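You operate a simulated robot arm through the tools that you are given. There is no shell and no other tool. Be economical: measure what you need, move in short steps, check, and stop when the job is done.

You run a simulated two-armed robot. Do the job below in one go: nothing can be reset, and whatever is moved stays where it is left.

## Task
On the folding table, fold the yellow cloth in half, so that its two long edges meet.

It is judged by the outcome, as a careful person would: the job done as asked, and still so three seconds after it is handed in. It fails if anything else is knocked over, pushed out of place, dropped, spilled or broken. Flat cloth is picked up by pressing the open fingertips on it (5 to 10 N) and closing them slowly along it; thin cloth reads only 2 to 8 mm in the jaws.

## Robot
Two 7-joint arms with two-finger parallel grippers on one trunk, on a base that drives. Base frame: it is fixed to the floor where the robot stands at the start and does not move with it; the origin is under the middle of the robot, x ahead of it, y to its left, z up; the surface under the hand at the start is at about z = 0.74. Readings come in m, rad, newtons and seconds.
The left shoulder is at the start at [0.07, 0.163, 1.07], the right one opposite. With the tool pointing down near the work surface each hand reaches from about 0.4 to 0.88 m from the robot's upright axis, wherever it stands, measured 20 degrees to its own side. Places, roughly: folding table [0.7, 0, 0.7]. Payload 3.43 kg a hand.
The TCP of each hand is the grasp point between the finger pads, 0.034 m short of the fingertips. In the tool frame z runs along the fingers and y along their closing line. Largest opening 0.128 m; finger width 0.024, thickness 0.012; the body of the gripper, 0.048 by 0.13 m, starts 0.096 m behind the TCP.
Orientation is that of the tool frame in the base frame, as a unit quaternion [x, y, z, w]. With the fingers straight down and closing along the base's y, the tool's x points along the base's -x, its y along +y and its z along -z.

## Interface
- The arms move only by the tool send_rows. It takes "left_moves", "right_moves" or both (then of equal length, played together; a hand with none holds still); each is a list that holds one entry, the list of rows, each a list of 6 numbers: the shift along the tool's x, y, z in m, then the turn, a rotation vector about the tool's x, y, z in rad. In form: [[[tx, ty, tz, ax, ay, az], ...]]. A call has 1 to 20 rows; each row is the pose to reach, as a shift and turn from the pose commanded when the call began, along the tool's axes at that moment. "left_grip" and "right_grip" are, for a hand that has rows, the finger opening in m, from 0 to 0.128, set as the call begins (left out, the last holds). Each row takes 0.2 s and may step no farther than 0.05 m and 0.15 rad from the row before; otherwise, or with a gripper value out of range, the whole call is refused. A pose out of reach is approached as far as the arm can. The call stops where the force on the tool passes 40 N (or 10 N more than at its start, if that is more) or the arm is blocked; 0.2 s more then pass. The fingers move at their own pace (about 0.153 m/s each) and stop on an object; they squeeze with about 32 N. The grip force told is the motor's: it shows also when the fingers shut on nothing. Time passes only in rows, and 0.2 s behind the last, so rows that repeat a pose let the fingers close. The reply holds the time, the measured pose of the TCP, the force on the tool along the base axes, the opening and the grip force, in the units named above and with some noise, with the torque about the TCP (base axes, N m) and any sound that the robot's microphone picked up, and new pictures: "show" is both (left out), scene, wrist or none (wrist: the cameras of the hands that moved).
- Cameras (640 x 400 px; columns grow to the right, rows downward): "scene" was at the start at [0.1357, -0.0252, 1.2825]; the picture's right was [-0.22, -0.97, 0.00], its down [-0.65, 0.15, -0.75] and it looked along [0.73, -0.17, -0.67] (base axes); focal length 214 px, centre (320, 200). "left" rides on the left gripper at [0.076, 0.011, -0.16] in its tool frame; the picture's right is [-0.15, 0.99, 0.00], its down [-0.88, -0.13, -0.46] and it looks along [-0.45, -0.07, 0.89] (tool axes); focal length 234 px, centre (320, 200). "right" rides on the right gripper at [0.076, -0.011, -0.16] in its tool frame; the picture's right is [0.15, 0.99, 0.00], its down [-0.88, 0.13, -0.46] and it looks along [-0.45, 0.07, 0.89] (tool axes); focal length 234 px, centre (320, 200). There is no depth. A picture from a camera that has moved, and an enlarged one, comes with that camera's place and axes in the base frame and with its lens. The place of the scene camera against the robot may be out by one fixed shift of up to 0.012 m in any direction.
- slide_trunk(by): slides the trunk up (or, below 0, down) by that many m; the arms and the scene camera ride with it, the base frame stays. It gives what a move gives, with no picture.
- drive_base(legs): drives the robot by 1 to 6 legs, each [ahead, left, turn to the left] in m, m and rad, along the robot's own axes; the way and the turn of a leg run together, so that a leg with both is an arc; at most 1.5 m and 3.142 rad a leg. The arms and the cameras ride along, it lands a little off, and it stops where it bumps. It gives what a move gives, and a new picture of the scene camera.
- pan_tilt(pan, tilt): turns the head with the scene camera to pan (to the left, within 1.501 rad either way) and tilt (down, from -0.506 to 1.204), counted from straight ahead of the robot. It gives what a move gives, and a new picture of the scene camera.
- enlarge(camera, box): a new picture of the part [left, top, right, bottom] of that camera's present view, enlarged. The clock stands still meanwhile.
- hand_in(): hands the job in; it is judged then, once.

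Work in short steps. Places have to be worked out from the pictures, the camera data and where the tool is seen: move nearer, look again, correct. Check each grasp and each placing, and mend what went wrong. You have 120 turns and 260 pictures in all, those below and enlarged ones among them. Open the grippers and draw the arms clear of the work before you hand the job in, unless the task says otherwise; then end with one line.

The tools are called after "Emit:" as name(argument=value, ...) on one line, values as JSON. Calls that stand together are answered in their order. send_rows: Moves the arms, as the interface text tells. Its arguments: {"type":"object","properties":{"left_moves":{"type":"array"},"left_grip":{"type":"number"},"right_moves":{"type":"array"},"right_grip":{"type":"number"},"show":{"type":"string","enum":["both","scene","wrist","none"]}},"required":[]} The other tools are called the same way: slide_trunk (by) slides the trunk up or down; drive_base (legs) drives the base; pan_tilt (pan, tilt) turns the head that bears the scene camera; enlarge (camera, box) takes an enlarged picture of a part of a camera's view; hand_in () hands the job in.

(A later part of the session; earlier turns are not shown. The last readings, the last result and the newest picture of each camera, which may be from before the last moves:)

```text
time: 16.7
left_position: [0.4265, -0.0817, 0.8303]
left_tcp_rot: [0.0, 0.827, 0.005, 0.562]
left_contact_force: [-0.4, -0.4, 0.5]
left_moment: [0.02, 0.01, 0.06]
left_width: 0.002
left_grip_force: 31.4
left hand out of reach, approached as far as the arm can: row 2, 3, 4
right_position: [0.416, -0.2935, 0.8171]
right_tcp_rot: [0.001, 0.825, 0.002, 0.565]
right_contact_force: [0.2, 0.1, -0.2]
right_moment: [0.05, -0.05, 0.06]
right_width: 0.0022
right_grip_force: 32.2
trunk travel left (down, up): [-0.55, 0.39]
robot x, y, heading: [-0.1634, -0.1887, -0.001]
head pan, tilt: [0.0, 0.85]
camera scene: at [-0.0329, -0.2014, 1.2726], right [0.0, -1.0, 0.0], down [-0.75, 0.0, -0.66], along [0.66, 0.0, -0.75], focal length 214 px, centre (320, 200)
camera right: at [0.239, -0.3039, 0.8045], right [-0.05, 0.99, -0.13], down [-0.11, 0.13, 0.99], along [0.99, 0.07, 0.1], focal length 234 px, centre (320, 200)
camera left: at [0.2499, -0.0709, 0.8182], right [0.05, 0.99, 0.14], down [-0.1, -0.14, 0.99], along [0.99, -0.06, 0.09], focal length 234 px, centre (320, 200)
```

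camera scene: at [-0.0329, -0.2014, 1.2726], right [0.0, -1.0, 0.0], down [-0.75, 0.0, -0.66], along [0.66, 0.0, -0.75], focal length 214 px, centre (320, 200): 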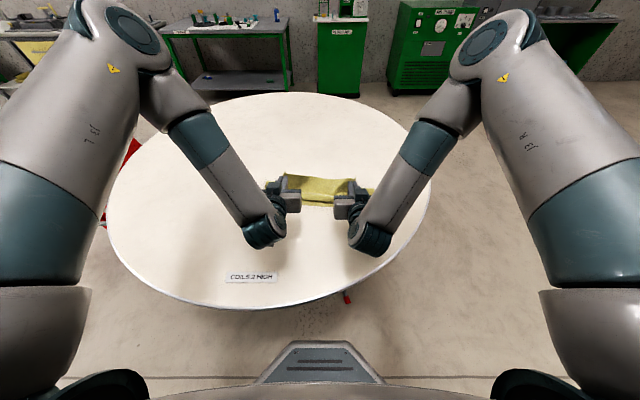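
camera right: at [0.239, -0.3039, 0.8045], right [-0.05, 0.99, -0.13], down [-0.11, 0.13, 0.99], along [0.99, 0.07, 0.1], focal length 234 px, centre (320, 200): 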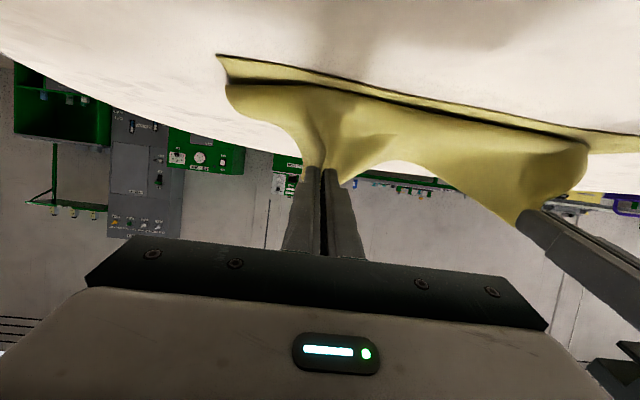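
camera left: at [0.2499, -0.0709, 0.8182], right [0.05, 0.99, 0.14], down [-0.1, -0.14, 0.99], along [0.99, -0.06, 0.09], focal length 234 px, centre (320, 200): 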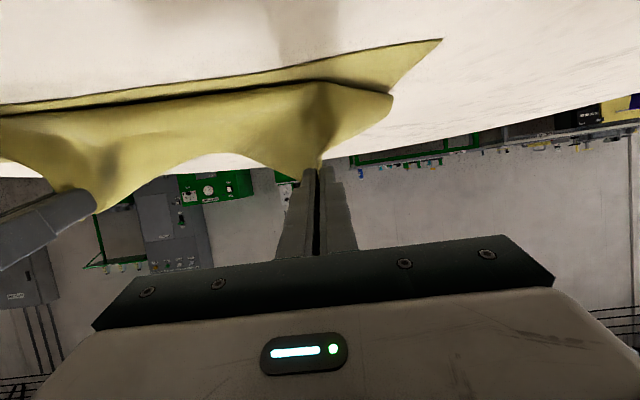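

The cloth now hangs cleanly from the fingers with the free edge up. I back off 3 cm to draw the flap taut toward the near edge, then lower and look.

Emit:
drive_base(legs=[[-0.03, 0, 0]])

Emit:
send_rows(left_moves=[[[0.01, 0.005, 0.004, 0, 0, 0], [0.02, 0.01, 0.008, 0, 0, 0], [0.03, 0.01, 0.011, 0, 0, 0], [0.03, 0.01, 0.011, 0, 0, 0]]], right_moves=[[[0.006, 0, 0.003, 0, 0, 0], [0.012, 0, 0.005, 0, 0, 0], [0.018, 0, 0.007, 0, 0, 0], [0.018, 0, 0.007, 0, 0, 0]]], show="wrist")

```text
time: 17.6
left_position: [0.3979, -0.0754, 0.8279]
left_tcp_rot: [-0.003, 0.827, 0.004, 0.562]
left_contact_force: [0.1, 0.4, 0.5]
left_moment: [0.0, -0.03, -0.03]
left_width: 0.0018
left_grip_force: 31.8
right_position: [0.3856, -0.2875, 0.8182]
right_tcp_rot: [0.0, 0.825, 0.0, 0.565]
right_contact_force: [0.9, -0.6, 0.4]
right_moment: [0.02, 0.01, -0.01]
right_width: 0.0022
right_grip_force: 32.3
trunk travel left (down, up): [-0.55, 0.39]
robot x, y, heading: [-0.195, -0.1868, -0.004]
head pan, tilt: [0.0, 0.85]
camera scene: at [-0.0623, -0.1957, 1.2727], right [0.0, -1.0, 0.0], down [-0.75, 0.0, -0.66], along [0.66, 0.0, -0.75], focal length 214 px, centre (320, 200)
```

scene: 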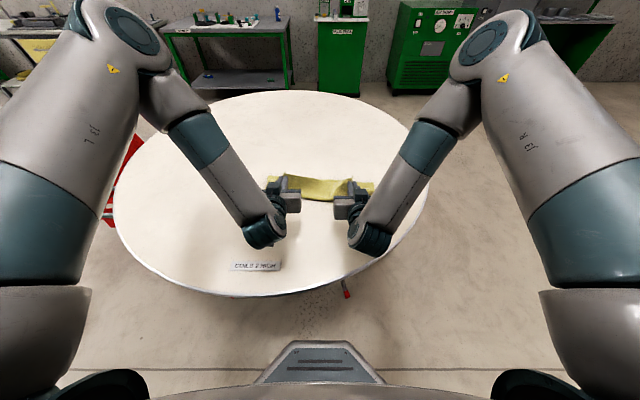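

```text
time: 18.6
left_position: [0.3949, -0.0831, 0.8062]
left_tcp_rot: [-0.006, 0.828, 0.009, 0.56]
left_contact_force: [-0.2, 0.7, -0.2]
left_moment: [0.0, 0.03, 0.05]
left_width: 0.002
left_grip_force: 32.7
left hand out of reach, approached as far as the arm can: row 1, 2, 3, 4
right_position: [0.3848, -0.2839, 0.8004]
right_tcp_rot: [0.002, 0.826, -0.003, 0.564]
right_contact_force: [-0.7, 0.1, 0.1]
right_moment: [0.01, 0.02, 0.0]
right_width: 0.0023
right_grip_force: 31.8
right hand out of reach, approached as far as the arm can: row 3, 4
trunk travel left (down, up): [-0.55, 0.39]
robot x, y, heading: [-0.1954, -0.1891, -0.004]
head pan, tilt: [0.0, 0.85]
camera right: at [0.2084, -0.2941, 0.7887], right [-0.05, 0.99, -0.14], down [-0.1, 0.13, 0.99], along [0.99, 0.06, 0.09], focal length 234 px, centre (320, 200)
camera left: at [0.2181, -0.0746, 0.7965], right [0.04, 0.99, 0.14], down [-0.09, -0.14, 0.99], along [1.0, -0.05, 0.09], focal length 234 px, centre (320, 200)
```

right: 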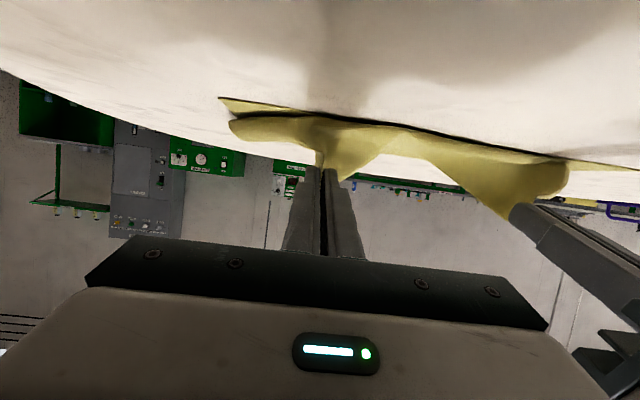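
left: 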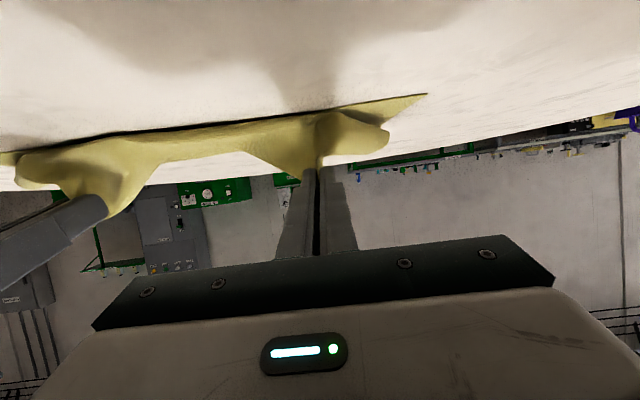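

Tilted this far, the left arm's reach pushes it inward by 2 cm. I'll extend the hands 8 cm forward relative to the robot, restoring their spacing, then drive the base back by the same amount.

Emit:
send_rows(left_moves=[[[-0.024, 0.011, 0.033, 0, 0, 0], [-0.048, 0.022, 0.067, 0, 0, 0], [-0.048, 0.022, 0.067, 0, 0, 0]]], right_moves=[[[-0.024, -0.002, 0.033, 0, 0, 0], [-0.048, -0.005, 0.067, 0, 0, 0], [-0.048, -0.005, 0.067, 0, 0, 0]]], show="none")

Emit:
drive_base(legs=[[-0.08, 0, 0]])

```text
time: 19.4
left_position: [0.4742, -0.0708, 0.8327]
left_tcp_rot: [-0.006, 0.829, 0.008, 0.559]
left_contact_force: [-0.2, 0.0, 0.4]
left_moment: [0.0, 0.0, 0.01]
left_width: 0.0021
left_grip_force: 31.4
left hand out of reach, approached as far as the arm can: row 1, 2, 3
right_position: [0.4639, -0.2874, 0.8217]
right_tcp_rot: [0.002, 0.826, -0.002, 0.564]
right_contact_force: [0.6, -0.1, -0.4]
right_moment: [0.0, -0.04, -0.01]
right_width: 0.0025
right_grip_force: 31.9
trunk travel left (down, up): [-0.55, 0.39]
robot x, y, heading: [-0.1954, -0.1916, 0.0]
head pan, tilt: [0.0, 0.85]
```

```text
time: 20.4
left_position: [0.3943, -0.0724, 0.8342]
left_tcp_rot: [-0.005, 0.829, 0.008, 0.56]
left_contact_force: [0.6, -0.5, -0.2]
left_moment: [-0.03, 0.0, -0.01]
left_width: 0.002
left_grip_force: 32.1
right_position: [0.3848, -0.2871, 0.8217]
right_tcp_rot: [0.0, 0.826, -0.001, 0.564]
right_contact_force: [0.1, 0.5, -0.2]
right_moment: [0.0, 0.01, 0.03]
right_width: 0.0024
right_grip_force: 31.9
trunk travel left (down, up): [-0.55, 0.39]
robot x, y, heading: [-0.2734, -0.1925, 0.003]
head pan, tilt: [0.0, 0.85]
camera scene: at [-0.1423, -0.1955, 1.2728], right [0.0, -1.0, 0.0], down [-0.75, 0.0, -0.66], along [0.66, 0.0, -0.75], focal length 214 px, centre (320, 200)
```

scene: 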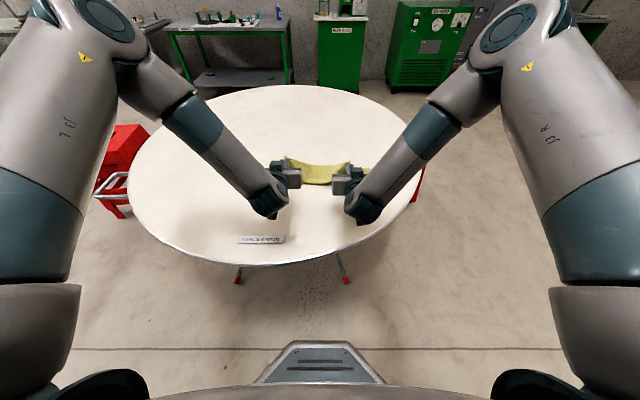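

Hand spacing (0.215 m) and centre (y≈-0.18) now match the cloth well. I lower both hands straight down about 3 cm and look at the flap.

Emit:
send_rows(left_moves=[[[0.012, 0, 0.005, 0, 0, 0], [0.022, 0, 0.009, 0, 0, 0], [0.032, 0, 0.013, 0, 0, 0], [0.032, 0, 0.013, 0, 0, 0]]], right_moves=[[[0.01, 0, 0.0, 0, 0, 0], [0.018, 0, 0.001, 0, 0, 0], [0.025, 0, 0.003, 0, 0, 0], [0.025, 0, 0.003, 0, 0, 0]]], show="wrist")

Emit:
enlarge(camera="scene", box=[240, 130, 400, 230])

```text
time: 21.4
left_position: [0.3937, -0.0824, 0.8063]
left_tcp_rot: [-0.008, 0.83, 0.012, 0.558]
left_contact_force: [0.0, -0.2, 0.5]
left_moment: [0.05, 0.01, -0.02]
left_width: 0.002
left_grip_force: 32.0
left hand out of reach, approached as far as the arm can: row 2, 3, 4
right_position: [0.3776, -0.28, 0.8003]
right_tcp_rot: [0.003, 0.827, -0.005, 0.562]
right_contact_force: [0.6, 0.1, -0.3]
right_moment: [0.02, 0.01, 0.03]
right_width: 0.0024
right_grip_force: 32.4
right hand out of reach, approached as far as the arm can: row 2, 3, 4
trunk travel left (down, up): [-0.55, 0.39]
robot x, y, heading: [-0.2713, -0.1924, 0.008]
head pan, tilt: [0.0, 0.85]
camera right: at [0.2005, -0.2897, 0.7894], right [-0.04, 0.99, -0.14], down [-0.1, 0.14, 0.99], along [0.99, 0.06, 0.09], focal length 234 px, centre (320, 200)
camera left: at [0.2168, -0.0756, 0.797], right [0.03, 0.99, 0.15], down [-0.09, -0.14, 0.99], along [1.0, -0.04, 0.08], focal length 234 px, centre (320, 200)
```

right: 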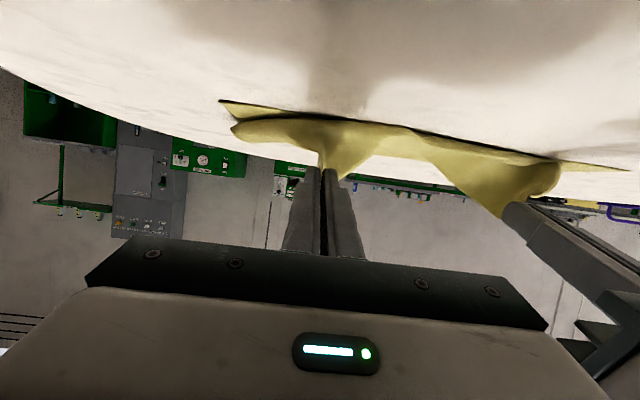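
left: 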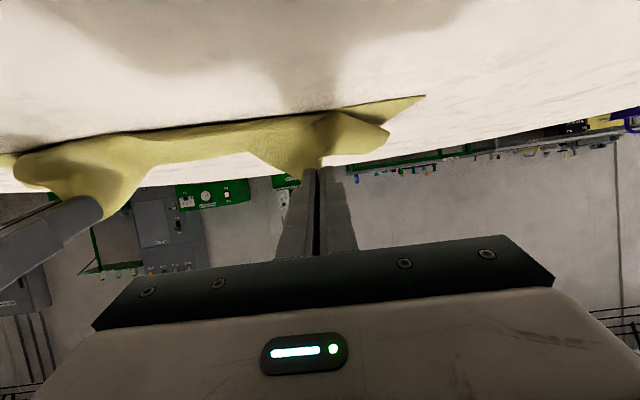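

```text
4.00 times, centred on (320, 180) of scene
camera zoom: at [-0.1416, -0.1955, 1.2728], right [0.0, -1.0, 0.0], down [-0.75, 0.0, -0.66], along [0.66, 0.0, -0.75], focal length 858 px, centre (320, 280)
```

zoom: 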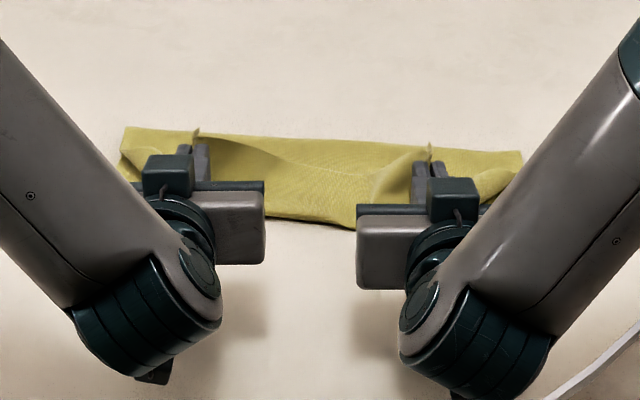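

The flap isn't taut yet, so its edge leans back. I draw back in a small step to straighten the sheet.

Emit:
drive_base(legs=[[-0.02, 0, 0]])

Emit:
enlarge(camera="scene", box=[240, 130, 400, 230])

Emit:
enlarge(camera="right", box=[200, 50, 640, 325])

```text
time: 22.2
left_position: [0.3755, -0.081, 0.8043]
left_tcp_rot: [-0.007, 0.83, 0.011, 0.557]
left_contact_force: [-0.8, -0.1, 0.3]
left_moment: [0.04, -0.03, -0.03]
left_width: 0.0019
left_grip_force: 31.7
right_position: [0.3581, -0.2804, 0.7998]
right_tcp_rot: [0.002, 0.827, -0.004, 0.562]
right_contact_force: [0.6, 0.0, -0.7]
right_moment: [-0.01, 0.03, -0.03]
right_width: 0.0022
right_grip_force: 33.0
trunk travel left (down, up): [-0.55, 0.39]
robot x, y, heading: [-0.2918, -0.1916, -0.001]
head pan, tilt: [0.0, 0.85]
camera scene: at [-0.1601, -0.1955, 1.2726], right [0.0, -1.0, 0.0], down [-0.75, 0.0, -0.66], along [0.66, 0.0, -0.75], focal length 214 px, centre (320, 200)
```

scene: 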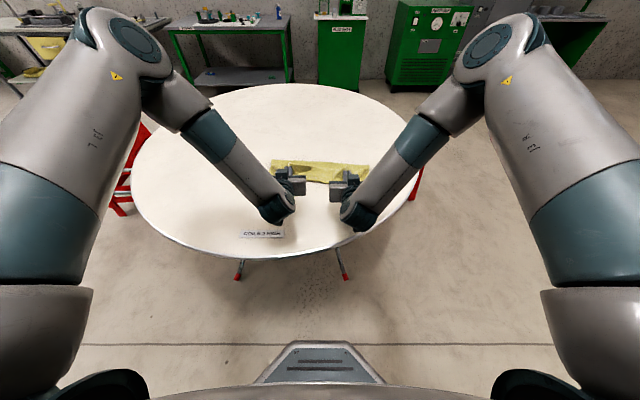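

```text
4.00 times, centred on (320, 180) of scene
camera zoom: at [-0.1601, -0.1955, 1.2726], right [0.0, -1.0, 0.0], down [-0.75, 0.0, -0.66], along [0.66, 0.0, -0.75], focal length 858 px, centre (320, 280)
```

zoom: 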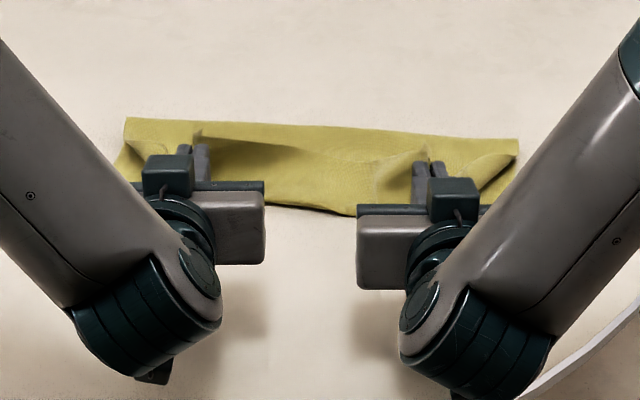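

```text
1.45 times, centred on (420, 188) of right
camera zoom: at [0.1816, -0.2899, 0.7889], right [-0.04, 0.99, -0.14], down [-0.1, 0.14, 0.99], along [0.99, 0.06, 0.09], focal length 341 px, centre (174, 218)
```

zoom: 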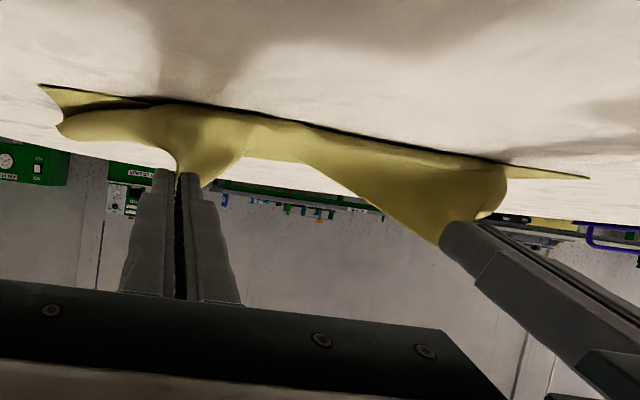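

The fold line simply rolls along instead of pulling taut. New plan: draw the flap clearly past the near edge so it lies straight with no lip, release it, then regrasp its edge from above and set it back exactly onto the near edge.

Emit:
drive_base(legs=[[-0.04, 0, 0]])

Emit:
enlarge(camera="scene", box=[240, 120, 400, 220])

Emit:
enlarge(camera="right", box=[200, 50, 640, 325])

```text
time: 23.1
left_position: [0.3336, -0.0819, 0.8058]
left_tcp_rot: [-0.009, 0.83, 0.012, 0.558]
left_contact_force: [-0.7, 0.0, 1.2]
left_moment: [-0.02, 0.04, -0.01]
left_width: 0.0018
left_grip_force: 31.8
right_position: [0.3178, -0.2808, 0.8011]
right_tcp_rot: [0.003, 0.827, -0.005, 0.562]
right_contact_force: [0.0, 0.0, 0.3]
right_moment: [-0.02, 0.02, 0.04]
right_width: 0.0025
right_grip_force: 31.8
trunk travel left (down, up): [-0.55, 0.39]
robot x, y, heading: [-0.3299, -0.1893, 0.001]
head pan, tilt: [0.0, 0.85]
camera scene: at [-0.2011, -0.1955, 1.2727], right [0.0, -1.0, 0.0], down [-0.75, 0.0, -0.66], along [0.66, 0.0, -0.75], focal length 214 px, centre (320, 200)
```

scene: 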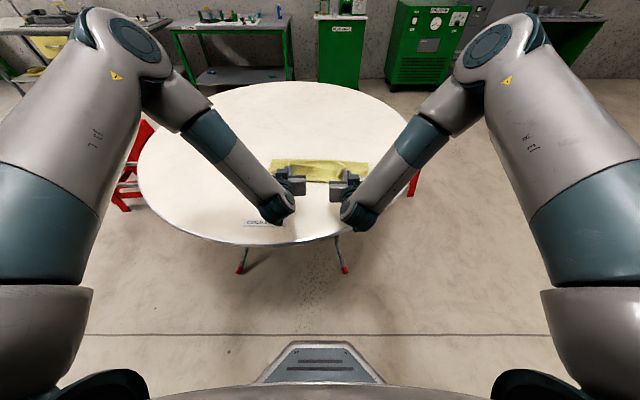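

```text
4.00 times, centred on (320, 170) of scene
camera zoom: at [-0.2011, -0.1955, 1.2727], right [0.0, -1.0, 0.0], down [-0.75, 0.0, -0.66], along [0.66, 0.0, -0.75], focal length 858 px, centre (320, 320)
```

zoom: 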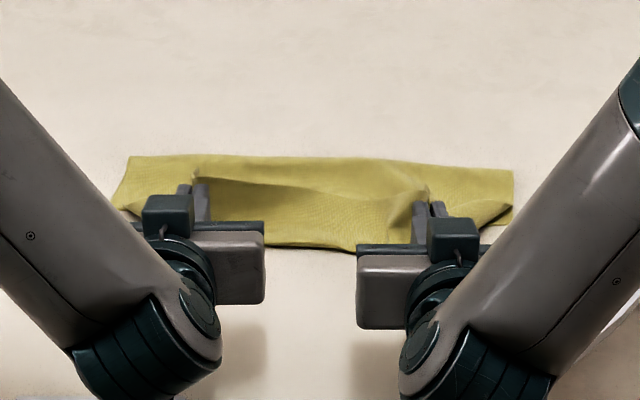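

```text
1.45 times, centred on (420, 188) of right
camera zoom: at [0.1412, -0.2895, 0.7893], right [-0.04, 0.99, -0.14], down [-0.1, 0.14, 0.99], along [0.99, 0.06, 0.09], focal length 341 px, centre (174, 218)
```

zoom: 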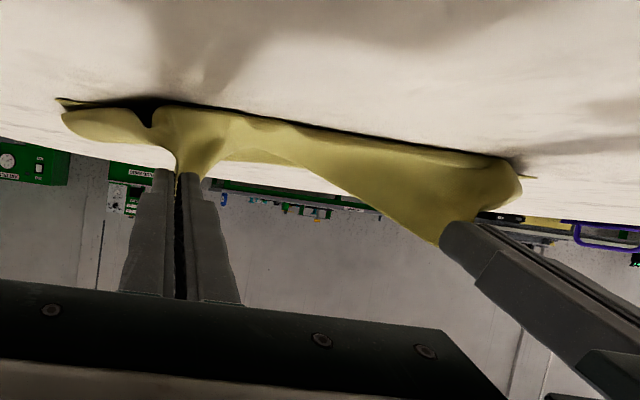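

The near edge stays put at x≈0.39–0.42, but the loop rolls like a tread rather than straightening. By length balance, with the tips near x=0.46/0.44 and low, only a small lip stays to be combed out toward the robot. So I drive forward 9.5 cm, then lower with the trunk.

Emit:
drive_base(legs=[[0.095, 0, 0]])

Emit:
slide_trunk(by=-0.025)

Emit:
enlarge(camera="right", box=[200, 0, 640, 275])

Emit:
enlarge(camera="scene", box=[240, 120, 400, 220])

```text
time: 24.2
left_position: [0.4319, -0.0805, 0.8061]
left_tcp_rot: [-0.009, 0.83, 0.013, 0.557]
left_contact_force: [0.2, 0.0, 0.1]
left_moment: [0.02, -0.01, 0.02]
left_width: 0.0022
left_grip_force: 31.8
right_position: [0.4161, -0.2785, 0.7999]
right_tcp_rot: [0.003, 0.828, -0.005, 0.561]
right_contact_force: [-0.4, 0.1, 0.1]
right_moment: [0.04, -0.03, 0.04]
right_width: 0.0024
right_grip_force: 31.5
trunk travel left (down, up): [-0.55, 0.39]
robot x, y, heading: [-0.2373, -0.191, -0.002]
head pan, tilt: [0.0, 0.85]
camera scene: at [-0.1039, -0.1952, 1.2727], right [0.0, -1.0, 0.0], down [-0.75, 0.0, -0.66], along [0.66, 0.0, -0.75], focal length 214 px, centre (320, 200)
```

scene: 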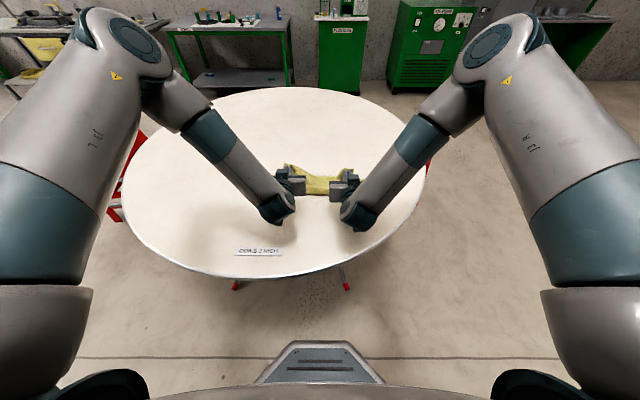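

```text
time: 24.9
left_position: [0.4299, -0.081, 0.7813]
left_tcp_rot: [-0.009, 0.83, 0.012, 0.557]
left_contact_force: [-0.3, -0.1, -0.5]
left_moment: [0.01, 0.04, -0.02]
left_width: 0.0021
left_grip_force: 31.7
right_position: [0.4143, -0.2791, 0.7764]
right_tcp_rot: [0.002, 0.827, -0.005, 0.563]
right_contact_force: [-0.2, -0.5, 0.9]
right_moment: [0.03, 0.04, 0.03]
right_width: 0.0024
right_grip_force: 32.3
trunk travel left (down, up): [-0.525, 0.415]
robot x, y, heading: [-0.2394, -0.1886, 0.002]
head pan, tilt: [0.0, 0.85]
```

```text
1.45 times, centred on (420, 138) of right
camera zoom: at [0.2369, -0.2889, 0.7645], right [-0.04, 0.99, -0.14], down [-0.1, 0.14, 0.99], along [0.99, 0.06, 0.09], focal length 341 px, centre (174, 291)
```

zoom: 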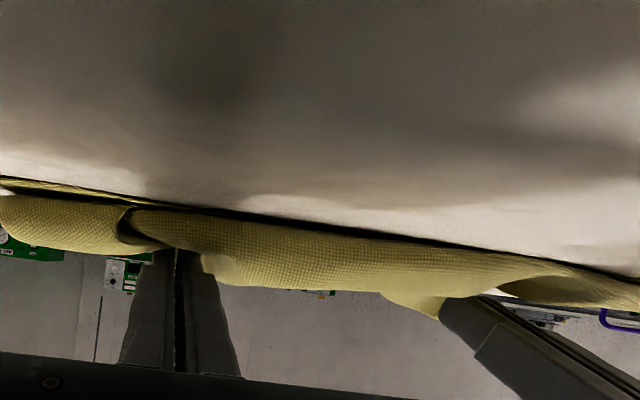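

```text
4.00 times, centred on (320, 170) of scene
camera zoom: at [-0.1055, -0.1952, 1.2478], right [0.0, -1.0, 0.0], down [-0.75, 0.0, -0.66], along [0.66, 0.0, -0.75], focal length 858 px, centre (320, 320)
```

zoom: 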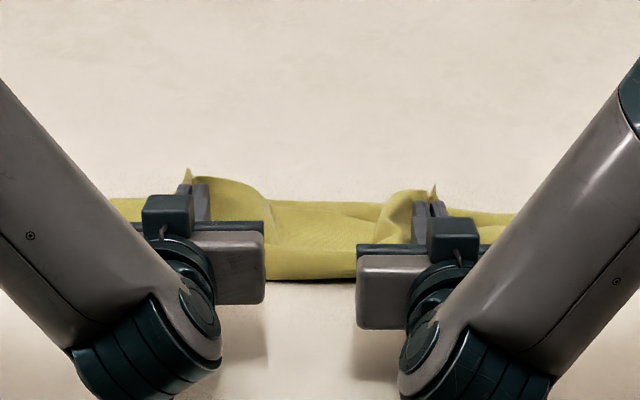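

The fold line has rolled in to x≈0.48, where it should be ≈0.55. I lift the held edge back up above x≈0.56 so the bottom layer re-lays, then I'll come down again on a tighter path.

Emit:
send_rows(left_moves=[[[-0.03, 0.005, 0.0145, 0, 0, 0], [-0.06, 0.01, 0.029, 0, 0, 0], [-0.09, 0.015, 0.043, 0, 0, 0], [-0.12, 0.015, 0.0575, 0, 0, 0], [-0.12, 0.015, 0.0575, 0, 0, 0]]], right_moves=[[[-0.03, -0.003, 0.0145, 0, 0, 0], [-0.06, -0.006, 0.029, 0, 0, 0], [-0.09, -0.01, 0.043, 0, 0, 0], [-0.12, -0.01, 0.0575, 0, 0, 0], [-0.12, -0.01, 0.0575, 0, 0, 0]]])

```text
time: 26.1
left_position: [0.5293, -0.0627, 0.867]
left_tcp_rot: [-0.01, 0.83, 0.013, 0.557]
left_contact_force: [-0.3, 0.0, 0.4]
left_moment: [0.0, -0.01, 0.0]
left_width: 0.0021
left_grip_force: 32.3
right_position: [0.5111, -0.2903, 0.8658]
right_tcp_rot: [0.002, 0.828, -0.004, 0.561]
right_contact_force: [0.7, 0.4, 1.6]
right_moment: [0.06, 0.02, 0.04]
right_width: 0.0021
right_grip_force: 32.4
trunk travel left (down, up): [-0.525, 0.415]
robot x, y, heading: [-0.2397, -0.1883, 0.0]
head pan, tilt: [0.0, 0.85]
camera scene: at [-0.1047, -0.1951, 1.2477], right [0.0, -1.0, 0.0], down [-0.75, 0.0, -0.66], along [0.66, 0.0, -0.75], focal length 214 px, centre (320, 200)
camera right: at [0.335, -0.2999, 0.8545], right [-0.05, 0.99, -0.14], down [-0.1, 0.14, 0.99], along [0.99, 0.06, 0.09], focal length 234 px, centre (320, 200)
camera left: at [0.3522, -0.0562, 0.859], right [0.03, 0.99, 0.15], down [-0.08, -0.14, 0.99], along [1.0, -0.04, 0.08], focal length 234 px, centre (320, 200)
```

scene: 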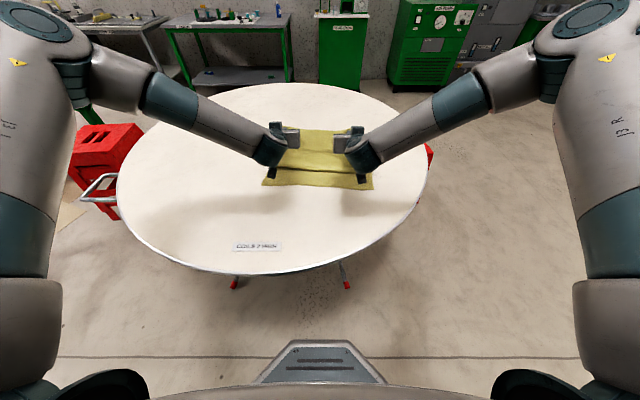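
right: 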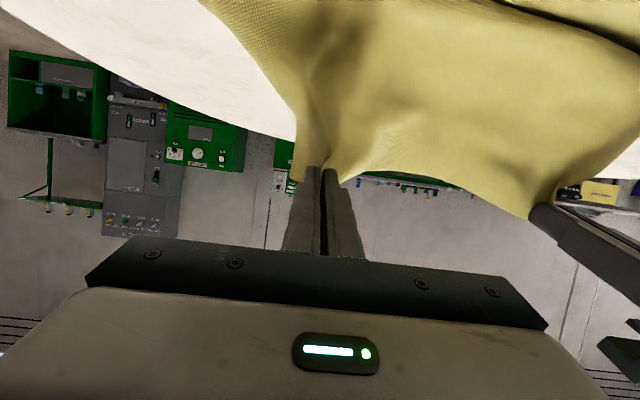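
left: 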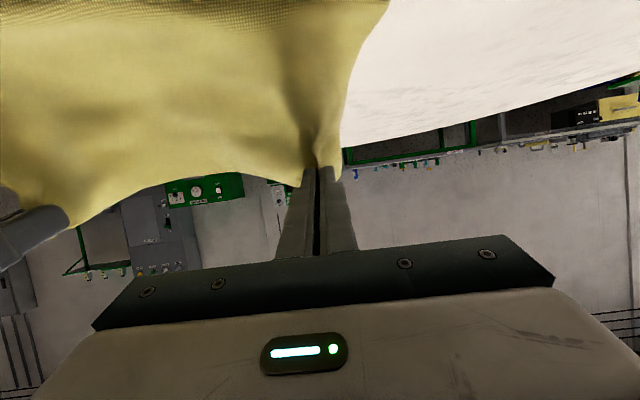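

The sheet now hangs cleanly. I bring the tips down to x≈0.465/0.443 and about 3.5 cm above the table, so that only a short upright strip remains when I release it while drawing back.

Emit:
send_rows(left_moves=[[[0.0273, 0, -0.0149, 0, 0, 0], [0.0545, 0, -0.0298, 0, 0, 0], [0.0818, 0, -0.0448, 0, 0, 0], [0.109, 0, -0.0597, 0, 0, 0], [0.109, 0, -0.0597, 0, 0, 0]]], right_moves=[[[0.0274, 0, -0.016, 0, 0, 0], [0.0548, 0, -0.0319, 0, 0, 0], [0.0822, 0, -0.0478, 0, 0, 0], [0.1096, 0, -0.0638, 0, 0, 0], [0.1096, 0, -0.0638, 0, 0, 0]]], show="wrist")

Emit:
enlarge(camera="scene", box=[240, 120, 400, 220])

```text
time: 27.3
left_position: [0.4314, -0.0671, 0.7937]
left_tcp_rot: [-0.011, 0.831, 0.016, 0.555]
left_contact_force: [0.6, -0.5, -0.1]
left_moment: [0.01, 0.0, -0.02]
left_width: 0.0023
left_grip_force: 31.9
right_position: [0.4131, -0.2894, 0.7888]
right_tcp_rot: [0.004, 0.828, -0.006, 0.561]
right_contact_force: [0.8, 0.5, 1.8]
right_moment: [0.0, -0.02, -0.01]
right_width: 0.0024
right_grip_force: 32.1
trunk travel left (down, up): [-0.525, 0.415]
robot x, y, heading: [-0.2383, -0.1908, -0.001]
head pan, tilt: [0.0, 0.85]
camera right: at [0.2355, -0.2988, 0.7766], right [-0.04, 0.99, -0.14], down [-0.1, 0.14, 0.99], along [0.99, 0.06, 0.09], focal length 234 px, centre (320, 200)
camera left: at [0.2544, -0.0611, 0.7857], right [0.02, 0.99, 0.15], down [-0.08, -0.15, 0.99], along [1.0, -0.03, 0.07], focal length 234 px, centre (320, 200)
```

right: 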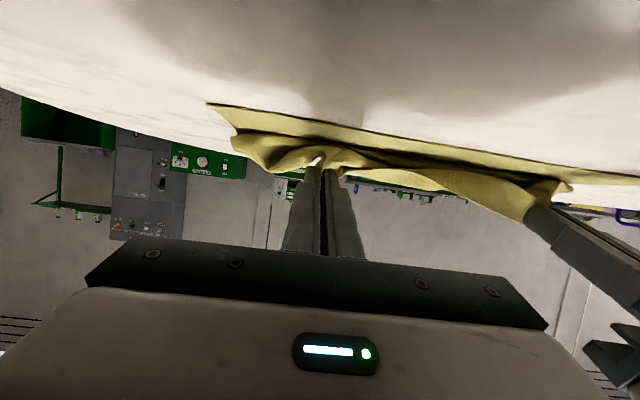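
left: 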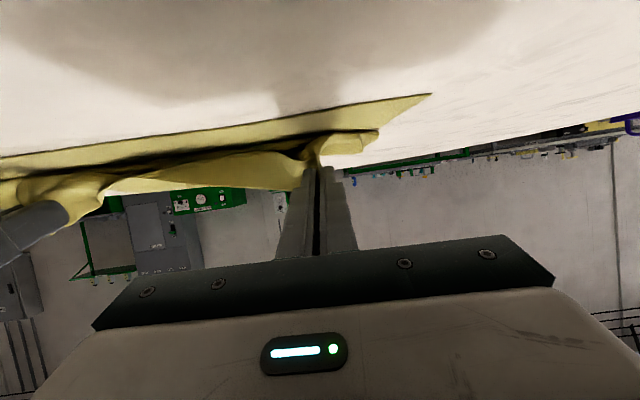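

```text
4.00 times, centred on (320, 170) of scene
camera zoom: at [-0.1052, -0.1957, 1.2478], right [0.0, -1.0, 0.0], down [-0.75, 0.0, -0.66], along [0.66, 0.0, -0.75], focal length 858 px, centre (320, 320)
```

zoom: 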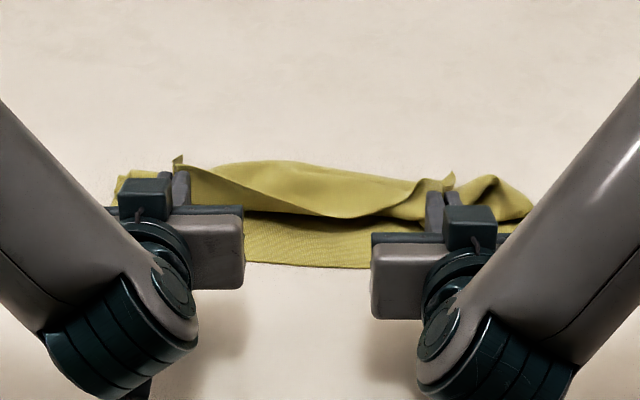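

The bottom layer and its near edge are in place, with the flap's loop a few cm short of it. I release now, drawing the open fingers back along their axis, and look at how it falls.

Emit:
send_rows(left_moves=[[[0, 0, -0.02, 0, 0, 0], [0, 0, -0.05, 0, 0, 0], [0, 0, -0.08, 0, 0, 0], [-0.04, 0, -0.1, 0, 0, 0], [-0.08, 0, -0.12, 0, 0, 0]]], right_moves=[[[0, 0, -0.02, 0, 0, 0], [0, 0, -0.05, 0, 0, 0], [0, 0, -0.08, 0, 0, 0], [-0.04, 0, -0.1, 0, 0, 0], [-0.08, 0, -0.12, 0, 0, 0]]], left_grip=0.04, right_grip=0.04, show="wrist")

Emit:
enlarge(camera="scene", box=[240, 120, 400, 220])

```text
time: 28.5
left_position: [0.3504, -0.0685, 0.9097]
left_tcp_rot: [-0.008, 0.83, 0.012, 0.557]
left_contact_force: [-0.6, -0.2, 0.2]
left_moment: [0.06, 0.0, 0.0]
left_width: 0.04
left_grip_force: 0.0
right_position: [0.3275, -0.2883, 0.9065]
right_tcp_rot: [0.003, 0.827, -0.006, 0.562]
right_contact_force: [0.5, 0.3, 0.0]
right_moment: [0.0, 0.01, 0.02]
right_width: 0.0401
right_grip_force: 0.1
trunk travel left (down, up): [-0.525, 0.415]
robot x, y, heading: [-0.239, -0.189, 0.003]
head pan, tilt: [0.0, 0.85]
camera right: at [0.1513, -0.2983, 0.8951], right [-0.05, 0.99, -0.14], down [-0.1, 0.14, 0.99], along [0.99, 0.06, 0.09], focal length 234 px, centre (320, 200)
camera left: at [0.1738, -0.0618, 0.9024], right [0.03, 0.99, 0.15], down [-0.09, -0.14, 0.99], along [1.0, -0.04, 0.08], focal length 234 px, centre (320, 200)
```

right: 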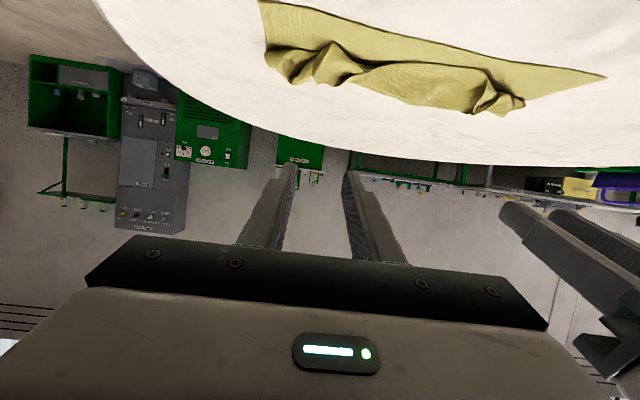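
left: 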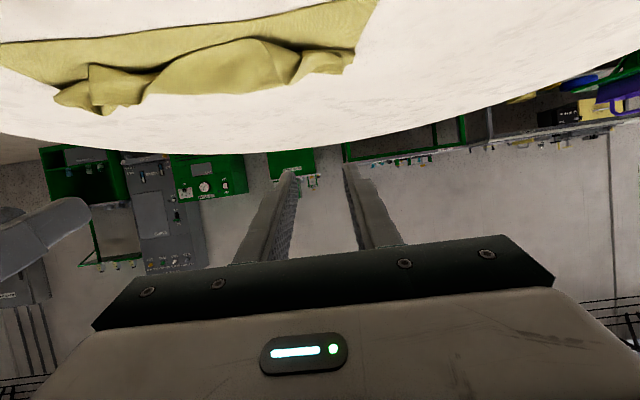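

```text
4.00 times, centred on (320, 170) of scene
camera zoom: at [-0.1061, -0.1953, 1.2477], right [0.0, -1.0, 0.0], down [-0.75, 0.0, -0.66], along [0.66, 0.0, -0.75], focal length 858 px, centre (320, 320)
```

zoom: 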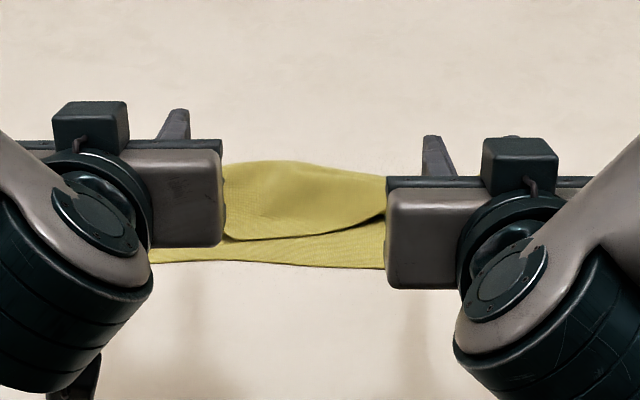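

The flap fell slightly short with some rucks. I swing the hands up, outward and back to vertical for a clear view.

Emit:
send_rows(left_moves=[[[-0.006, 0.016, -0.002, 0, 0.145, 0], [-0.012, 0.032, -0.005, 0, 0.29, 0], [-0.018, 0.048, -0.007, 0, 0.435, 0], [-0.024, 0.064, -0.009, 0, 0.58, 0], [-0.03, 0.08, -0.012, 0, 0.725, 0], [-0.036, 0.096, -0.014, 0, 0.87, 0], [-0.042, 0.112, -0.016, 0, 1.015, 0], [-0.046, 0.128, -0.018, 0, 1.16, 0], [-0.046, 0.128, -0.018, 0, 1.19, 0]]], right_moves=[[[-0.006, -0.016, -0.002, 0, 0.145, 0], [-0.012, -0.032, -0.005, 0, 0.29, 0], [-0.018, -0.048, -0.007, 0, 0.435, 0], [-0.024, -0.064, -0.009, 0, 0.58, 0], [-0.03, -0.08, -0.012, 0, 0.725, 0], [-0.036, -0.096, -0.014, 0, 0.87, 0], [-0.042, -0.112, -0.016, 0, 1.015, 0], [-0.046, -0.128, -0.018, 0, 1.16, 0], [-0.046, -0.128, -0.018, 0, 1.19, 0]]], show="scene")

Emit:
enlarge(camera="scene", box=[240, 120, 400, 220])

```text
time: 30.5
left_position: [0.3483, 0.0587, 0.9625]
left_tcp_rot: [-0.014, 1.0, 0.004, -0.004]
left_contact_force: [0.0, 0.1, 0.6]
left_moment: [0.0, 0.0, -0.06]
left_width: 0.0398
left_grip_force: 0.0
right_position: [0.3292, -0.4157, 0.9564]
right_tcp_rot: [0.005, 1.0, -0.004, 0.001]
right_contact_force: [-0.3, 0.3, 0.7]
right_moment: [-0.04, -0.02, -0.02]
right_width: 0.0401
right_grip_force: 0.0
trunk travel left (down, up): [-0.525, 0.415]
robot x, y, heading: [-0.237, -0.1901, 0.002]
head pan, tilt: [0.0, 0.85]
camera scene: at [-0.1048, -0.1951, 1.2477], right [0.0, -1.0, 0.0], down [-0.75, 0.0, -0.66], along [0.66, 0.0, -0.75], focal length 214 px, centre (320, 200)
```

scene: 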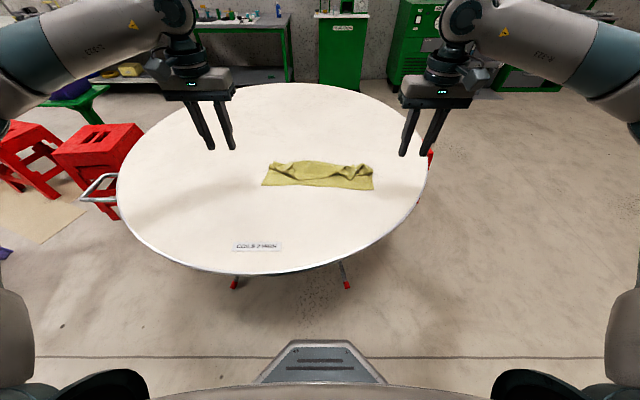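

```text
4.00 times, centred on (320, 170) of scene
camera zoom: at [-0.1048, -0.1951, 1.2477], right [0.0, -1.0, 0.0], down [-0.75, 0.0, -0.66], along [0.66, 0.0, -0.75], focal length 858 px, centre (320, 320)
```

zoom: 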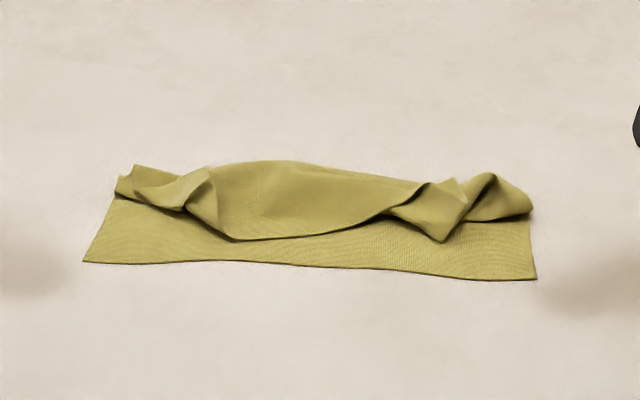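

The bottom layer is flat; the flap is bunched near the fold. I take a top view with the right wrist camera.

Emit:
send_rows(right_moves=[[[-0.028, 0.037, 0, 0, 0, 0], [-0.057, 0.075, 0, 0, 0, 0], [-0.085, 0.112, 0, 0, 0, 0], [-0.113, 0.15, 0, 0, 0, 0], [-0.142, 0.187, 0, 0, 0, 0], [-0.17, 0.225, 0, 0, 0, 0], [-0.17, 0.225, 0, 0, 0, 0]]], show="none")

Emit:
enlarge(camera="right", box=[120, 0, 520, 250])

```text
time: 32.1
left_position: [0.348, 0.0565, 0.9616]
left_tcp_rot: [-0.014, 1.0, 0.007, -0.003]
left_contact_force: [0.2, 0.2, 0.9]
left_moment: [0.04, -0.02, 0.02]
left_width: 0.0402
left_grip_force: 0.1
right_position: [0.4996, -0.1967, 0.9556]
right_tcp_rot: [0.005, 1.0, -0.002, 0.001]
right_contact_force: [0.1, 0.0, 0.4]
right_moment: [0.02, 0.01, 0.0]
right_width: 0.0397
right_grip_force: 0.0
trunk travel left (down, up): [-0.525, 0.415]
robot x, y, heading: [-0.2394, -0.1872, -0.004]
head pan, tilt: [0.0, 0.85]
```

```text
1.60 times, centred on (320, 125) of right
camera zoom: at [0.4234, -0.2051, 1.1165], right [-0.14, 0.99, 0.0], down [0.88, 0.12, 0.46], along [0.45, 0.06, -0.89], focal length 375 px, centre (320, 320)
```

zoom: 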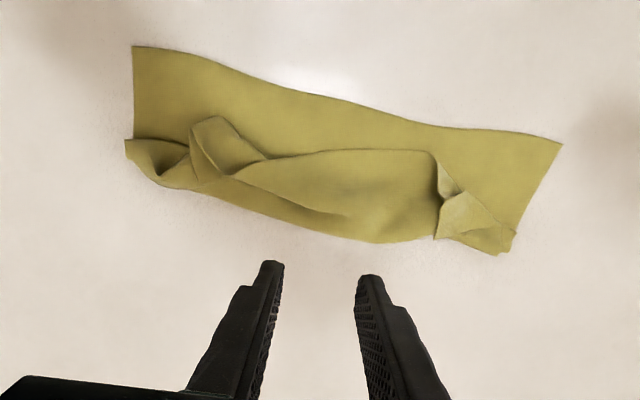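

Emit:
enlarge(camera="right", box=[190, 60, 340, 154])

Emit:
enlarge(camera="right", box=[310, 70, 460, 164])

```text
4.26 times, centred on (265, 107) of right
camera zoom: at [0.4234, -0.2051, 1.1165], right [-0.14, 0.99, 0.0], down [0.88, 0.12, 0.46], along [0.45, 0.06, -0.89], focal length 996 px, centre (554, 596)
```

zoom: 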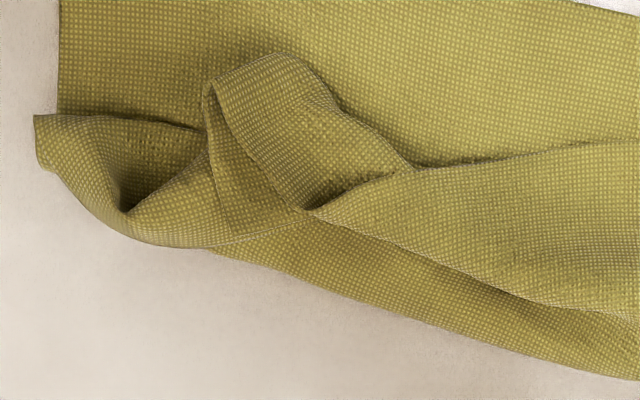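

```text
4.26 times, centred on (385, 117) of right
camera zoom: at [0.4234, -0.2051, 1.1165], right [-0.14, 0.99, 0.0], down [0.88, 0.12, 0.46], along [0.45, 0.06, -0.89], focal length 996 px, centre (43, 553)
```

zoom: 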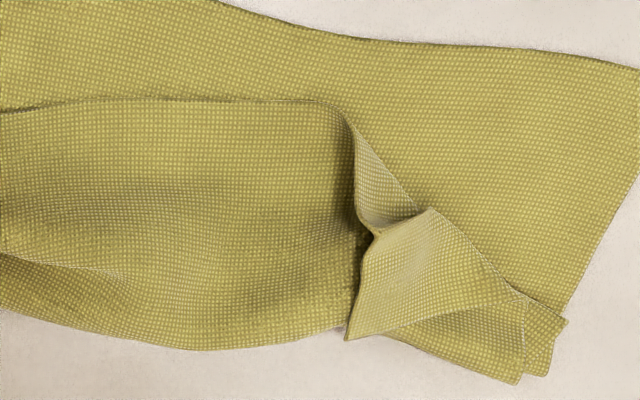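

The fold line is now about right, but the flap's edge is curled back and tangled. A cleaner flip needs the fingers able to go fully horizontal with the wrist camera on top, so I test if the left hand can turn 180° about its axis.

Emit:
send_rows(left_moves=[[[0, 0.005, 0, 0, 0, 0.15], [0, 0.01, 0, 0, 0, 0.3], [0, 0.015, 0, 0, 0, 0.45], [0, 0.02, 0, 0, 0, 0.6], [0, 0.025, 0, 0, 0, 0.75], [0, 0.03, 0, 0, 0, 0.9], [0, 0.035, 0, 0, 0, 1.05], [0, 0.04, 0, 0, 0, 1.2], [0, 0.04, 0, 0, 0, 1.35], [0, 0.04, 0, 0, 0, 1.5], [0, 0.04, 0, 0, 0, 1.57]]], show="none")

Emit:
send_rows(left_moves=[[[0, 0, 0, 0, 0, 0.15], [0, 0, 0, 0, 0, 0.3], [0, 0, 0, 0, 0, 0.45], [0, 0, 0, 0, 0, 0.6], [0, 0, 0, 0, 0, 0.75], [0, 0, 0, 0, 0, 0.9], [0, 0, 0, 0, 0, 1.05], [0, 0, 0, 0, 0, 1.2], [0, 0, 0, 0, 0, 1.35], [0, 0, 0, 0, 0, 1.5], [0, 0, 0, 0, 0, 1.57]]], show="scene")

```text
time: 34.5
left_position: [0.1986, -0.0187, 0.96]
left_tcp_rot: [0.692, 0.721, 0.002, -0.005]
left_contact_force: [-0.3, -0.3, 0.1]
left_moment: [0.0, 0.02, 0.01]
left_width: 0.0398
left_grip_force: 0.1
left hand out of reach, approached as far as the arm can: row 7, 8, 9, 10, 11
right_position: [0.4999, -0.1945, 0.9566]
right_tcp_rot: [0.004, 1.0, -0.002, 0.001]
right_contact_force: [-0.3, -0.6, -0.8]
right_moment: [-0.02, -0.02, 0.01]
right_width: 0.0397
right_grip_force: 0.1
trunk travel left (down, up): [-0.525, 0.415]
robot x, y, heading: [-0.2396, -0.187, 0.003]
head pan, tilt: [0.0, 0.85]
```

```text
time: 36.8
left_position: [-0.0522, -0.0505, 1.0798]
left_tcp_rot: [0.999, 0.053, -0.004, 0.005]
left_contact_force: [9.7, -37.7, 6.9]
left_moment: [-0.56, -0.13, -0.06]
left_width: 0.0183
left_grip_force: 0.1
left hand out of reach, approached as far as the arm can: row 1, 2, 3, 4, 5, 6, 7, 8, 9, 10, 11
right_position: [0.4995, -0.1929, 0.9567]
right_tcp_rot: [0.004, 1.0, -0.003, 0.001]
right_contact_force: [-0.3, -0.2, 0.6]
right_moment: [-0.03, 0.03, 0.02]
right_width: 0.0395
right_grip_force: 0.1
trunk travel left (down, up): [-0.525, 0.415]
robot x, y, heading: [-0.238, -0.1889, -0.001]
head pan, tilt: [0.0, 0.85]
stopped in row 11 (left hand): the force on the tool passed its limit at 63 N (the readings are from after the stop); the commanded pose is now the measured one
camera scene: at [-0.1048, -0.1936, 1.2477], right [0.0, -1.0, 0.0], down [-0.75, 0.0, -0.66], along [0.66, 0.0, -0.75], focal length 214 px, centre (320, 200)
```

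scene: 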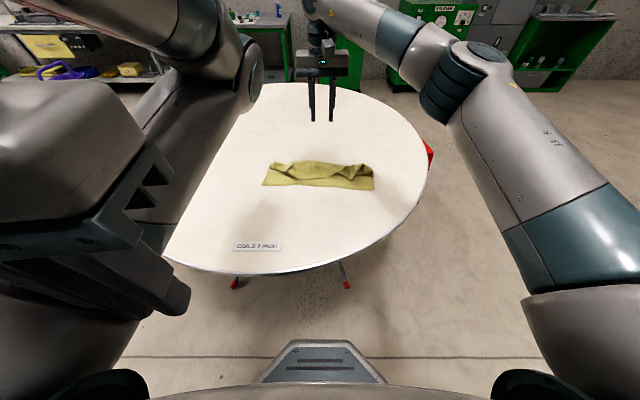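

That way isn't reachable — the hand swung against the robot's own body. I turn it back the way it came, moving forward.

Emit:
send_rows(left_moves=[[[0.025, -0.006, 0, 0, 0, -0.15], [0.055, -0.012, 0.01, 0, 0, -0.3], [0.085, -0.018, 0.02, 0, 0, -0.45], [0.115, -0.024, 0.03, 0, 0, -0.6], [0.145, -0.03, 0.04, 0, 0, -0.75], [0.175, -0.036, 0.05, 0, 0, -0.9], [0.205, -0.05, 0.06, 0, 0, -1.05], [0.235, -0.06, 0.07, 0, 0, -1.2], [0.265, -0.07, 0.08, 0, 0, -1.35], [0.295, -0.08, 0.09, 0, 0, -1.5], [0.31, -0.085, 0.1, 0, 0, -1.57]]], left_grip=0.04, show="scene")

```text
time: 39.2
left_position: [0.1887, 0.0199, 0.9745]
left_tcp_rot: [0.668, 0.744, -0.004, -0.001]
left_contact_force: [-0.1, 0.7, -0.5]
left_moment: [0.01, 0.02, -0.01]
left_width: 0.0401
left_grip_force: 0.0
left hand out of reach, approached as far as the arm can: row 1, 2, 3, 4, 5, 6, 7, 8, 9, 10, 11
right_position: [0.5007, -0.1934, 0.9559]
right_tcp_rot: [0.004, 1.0, -0.004, 0.001]
right_contact_force: [0.3, -0.1, 0.0]
right_moment: [-0.01, -0.04, 0.01]
right_width: 0.0398
right_grip_force: 0.1
trunk travel left (down, up): [-0.525, 0.415]
robot x, y, heading: [-0.2375, -0.1893, 0.001]
head pan, tilt: [0.0, 0.85]
camera scene: at [-0.1045, -0.1951, 1.2477], right [0.0, -1.0, 0.0], down [-0.75, 0.0, -0.66], along [0.66, 0.0, -0.75], focal length 214 px, centre (320, 200)
```

scene: 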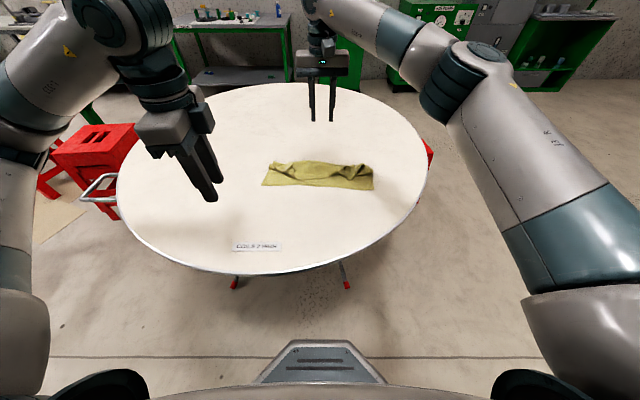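

Emit:
send_rows(left_moves=[[[0.01, 0.015, 0, 0, 0, -0.15], [0.02, 0.03, 0, 0, 0, -0.3], [0.03, 0.045, 0, 0, 0, -0.45], [0.04, 0.06, 0, 0, 0, -0.6], [0.05, 0.075, 0, 0, 0, -0.75], [0.06, 0.09, 0, 0, 0, -0.9], [0.07, 0.105, 0, 0, 0, -1.05], [0.08, 0.12, 0, 0, 0, -1.2], [0.09, 0.135, 0, 0, 0, -1.35], [0.1, 0.15, 0, 0, 0, -1.46]]], show="scene")

```text
time: 41.4
left_position: [0.3279, 0.1319, 0.9716]
left_tcp_rot: [0.003, 1.0, -0.002, -0.005]
left_contact_force: [0.0, -0.1, 1.0]
left_moment: [0.01, 0.02, -0.01]
left_width: 0.0398
left_grip_force: 0.0
right_position: [0.5004, -0.1941, 0.9567]
right_tcp_rot: [0.004, 1.0, -0.002, 0.0]
right_contact_force: [0.1, -1.5, 1.1]
right_moment: [-0.02, 0.02, -0.03]
right_width: 0.04
right_grip_force: 0.1
trunk travel left (down, up): [-0.525, 0.415]
robot x, y, heading: [-0.2364, -0.1895, 0.004]
head pan, tilt: [0.0, 0.85]
camera scene: at [-0.1044, -0.1949, 1.2477], right [0.0, -1.0, 0.0], down [-0.75, 0.0, -0.66], along [0.66, 0.0, -0.75], focal length 214 px, centre (320, 200)
```

scene: 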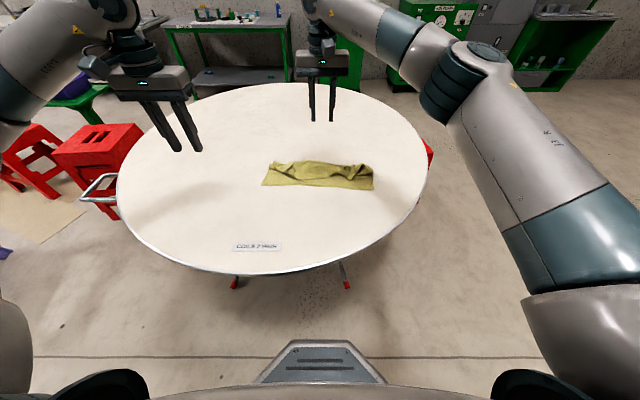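

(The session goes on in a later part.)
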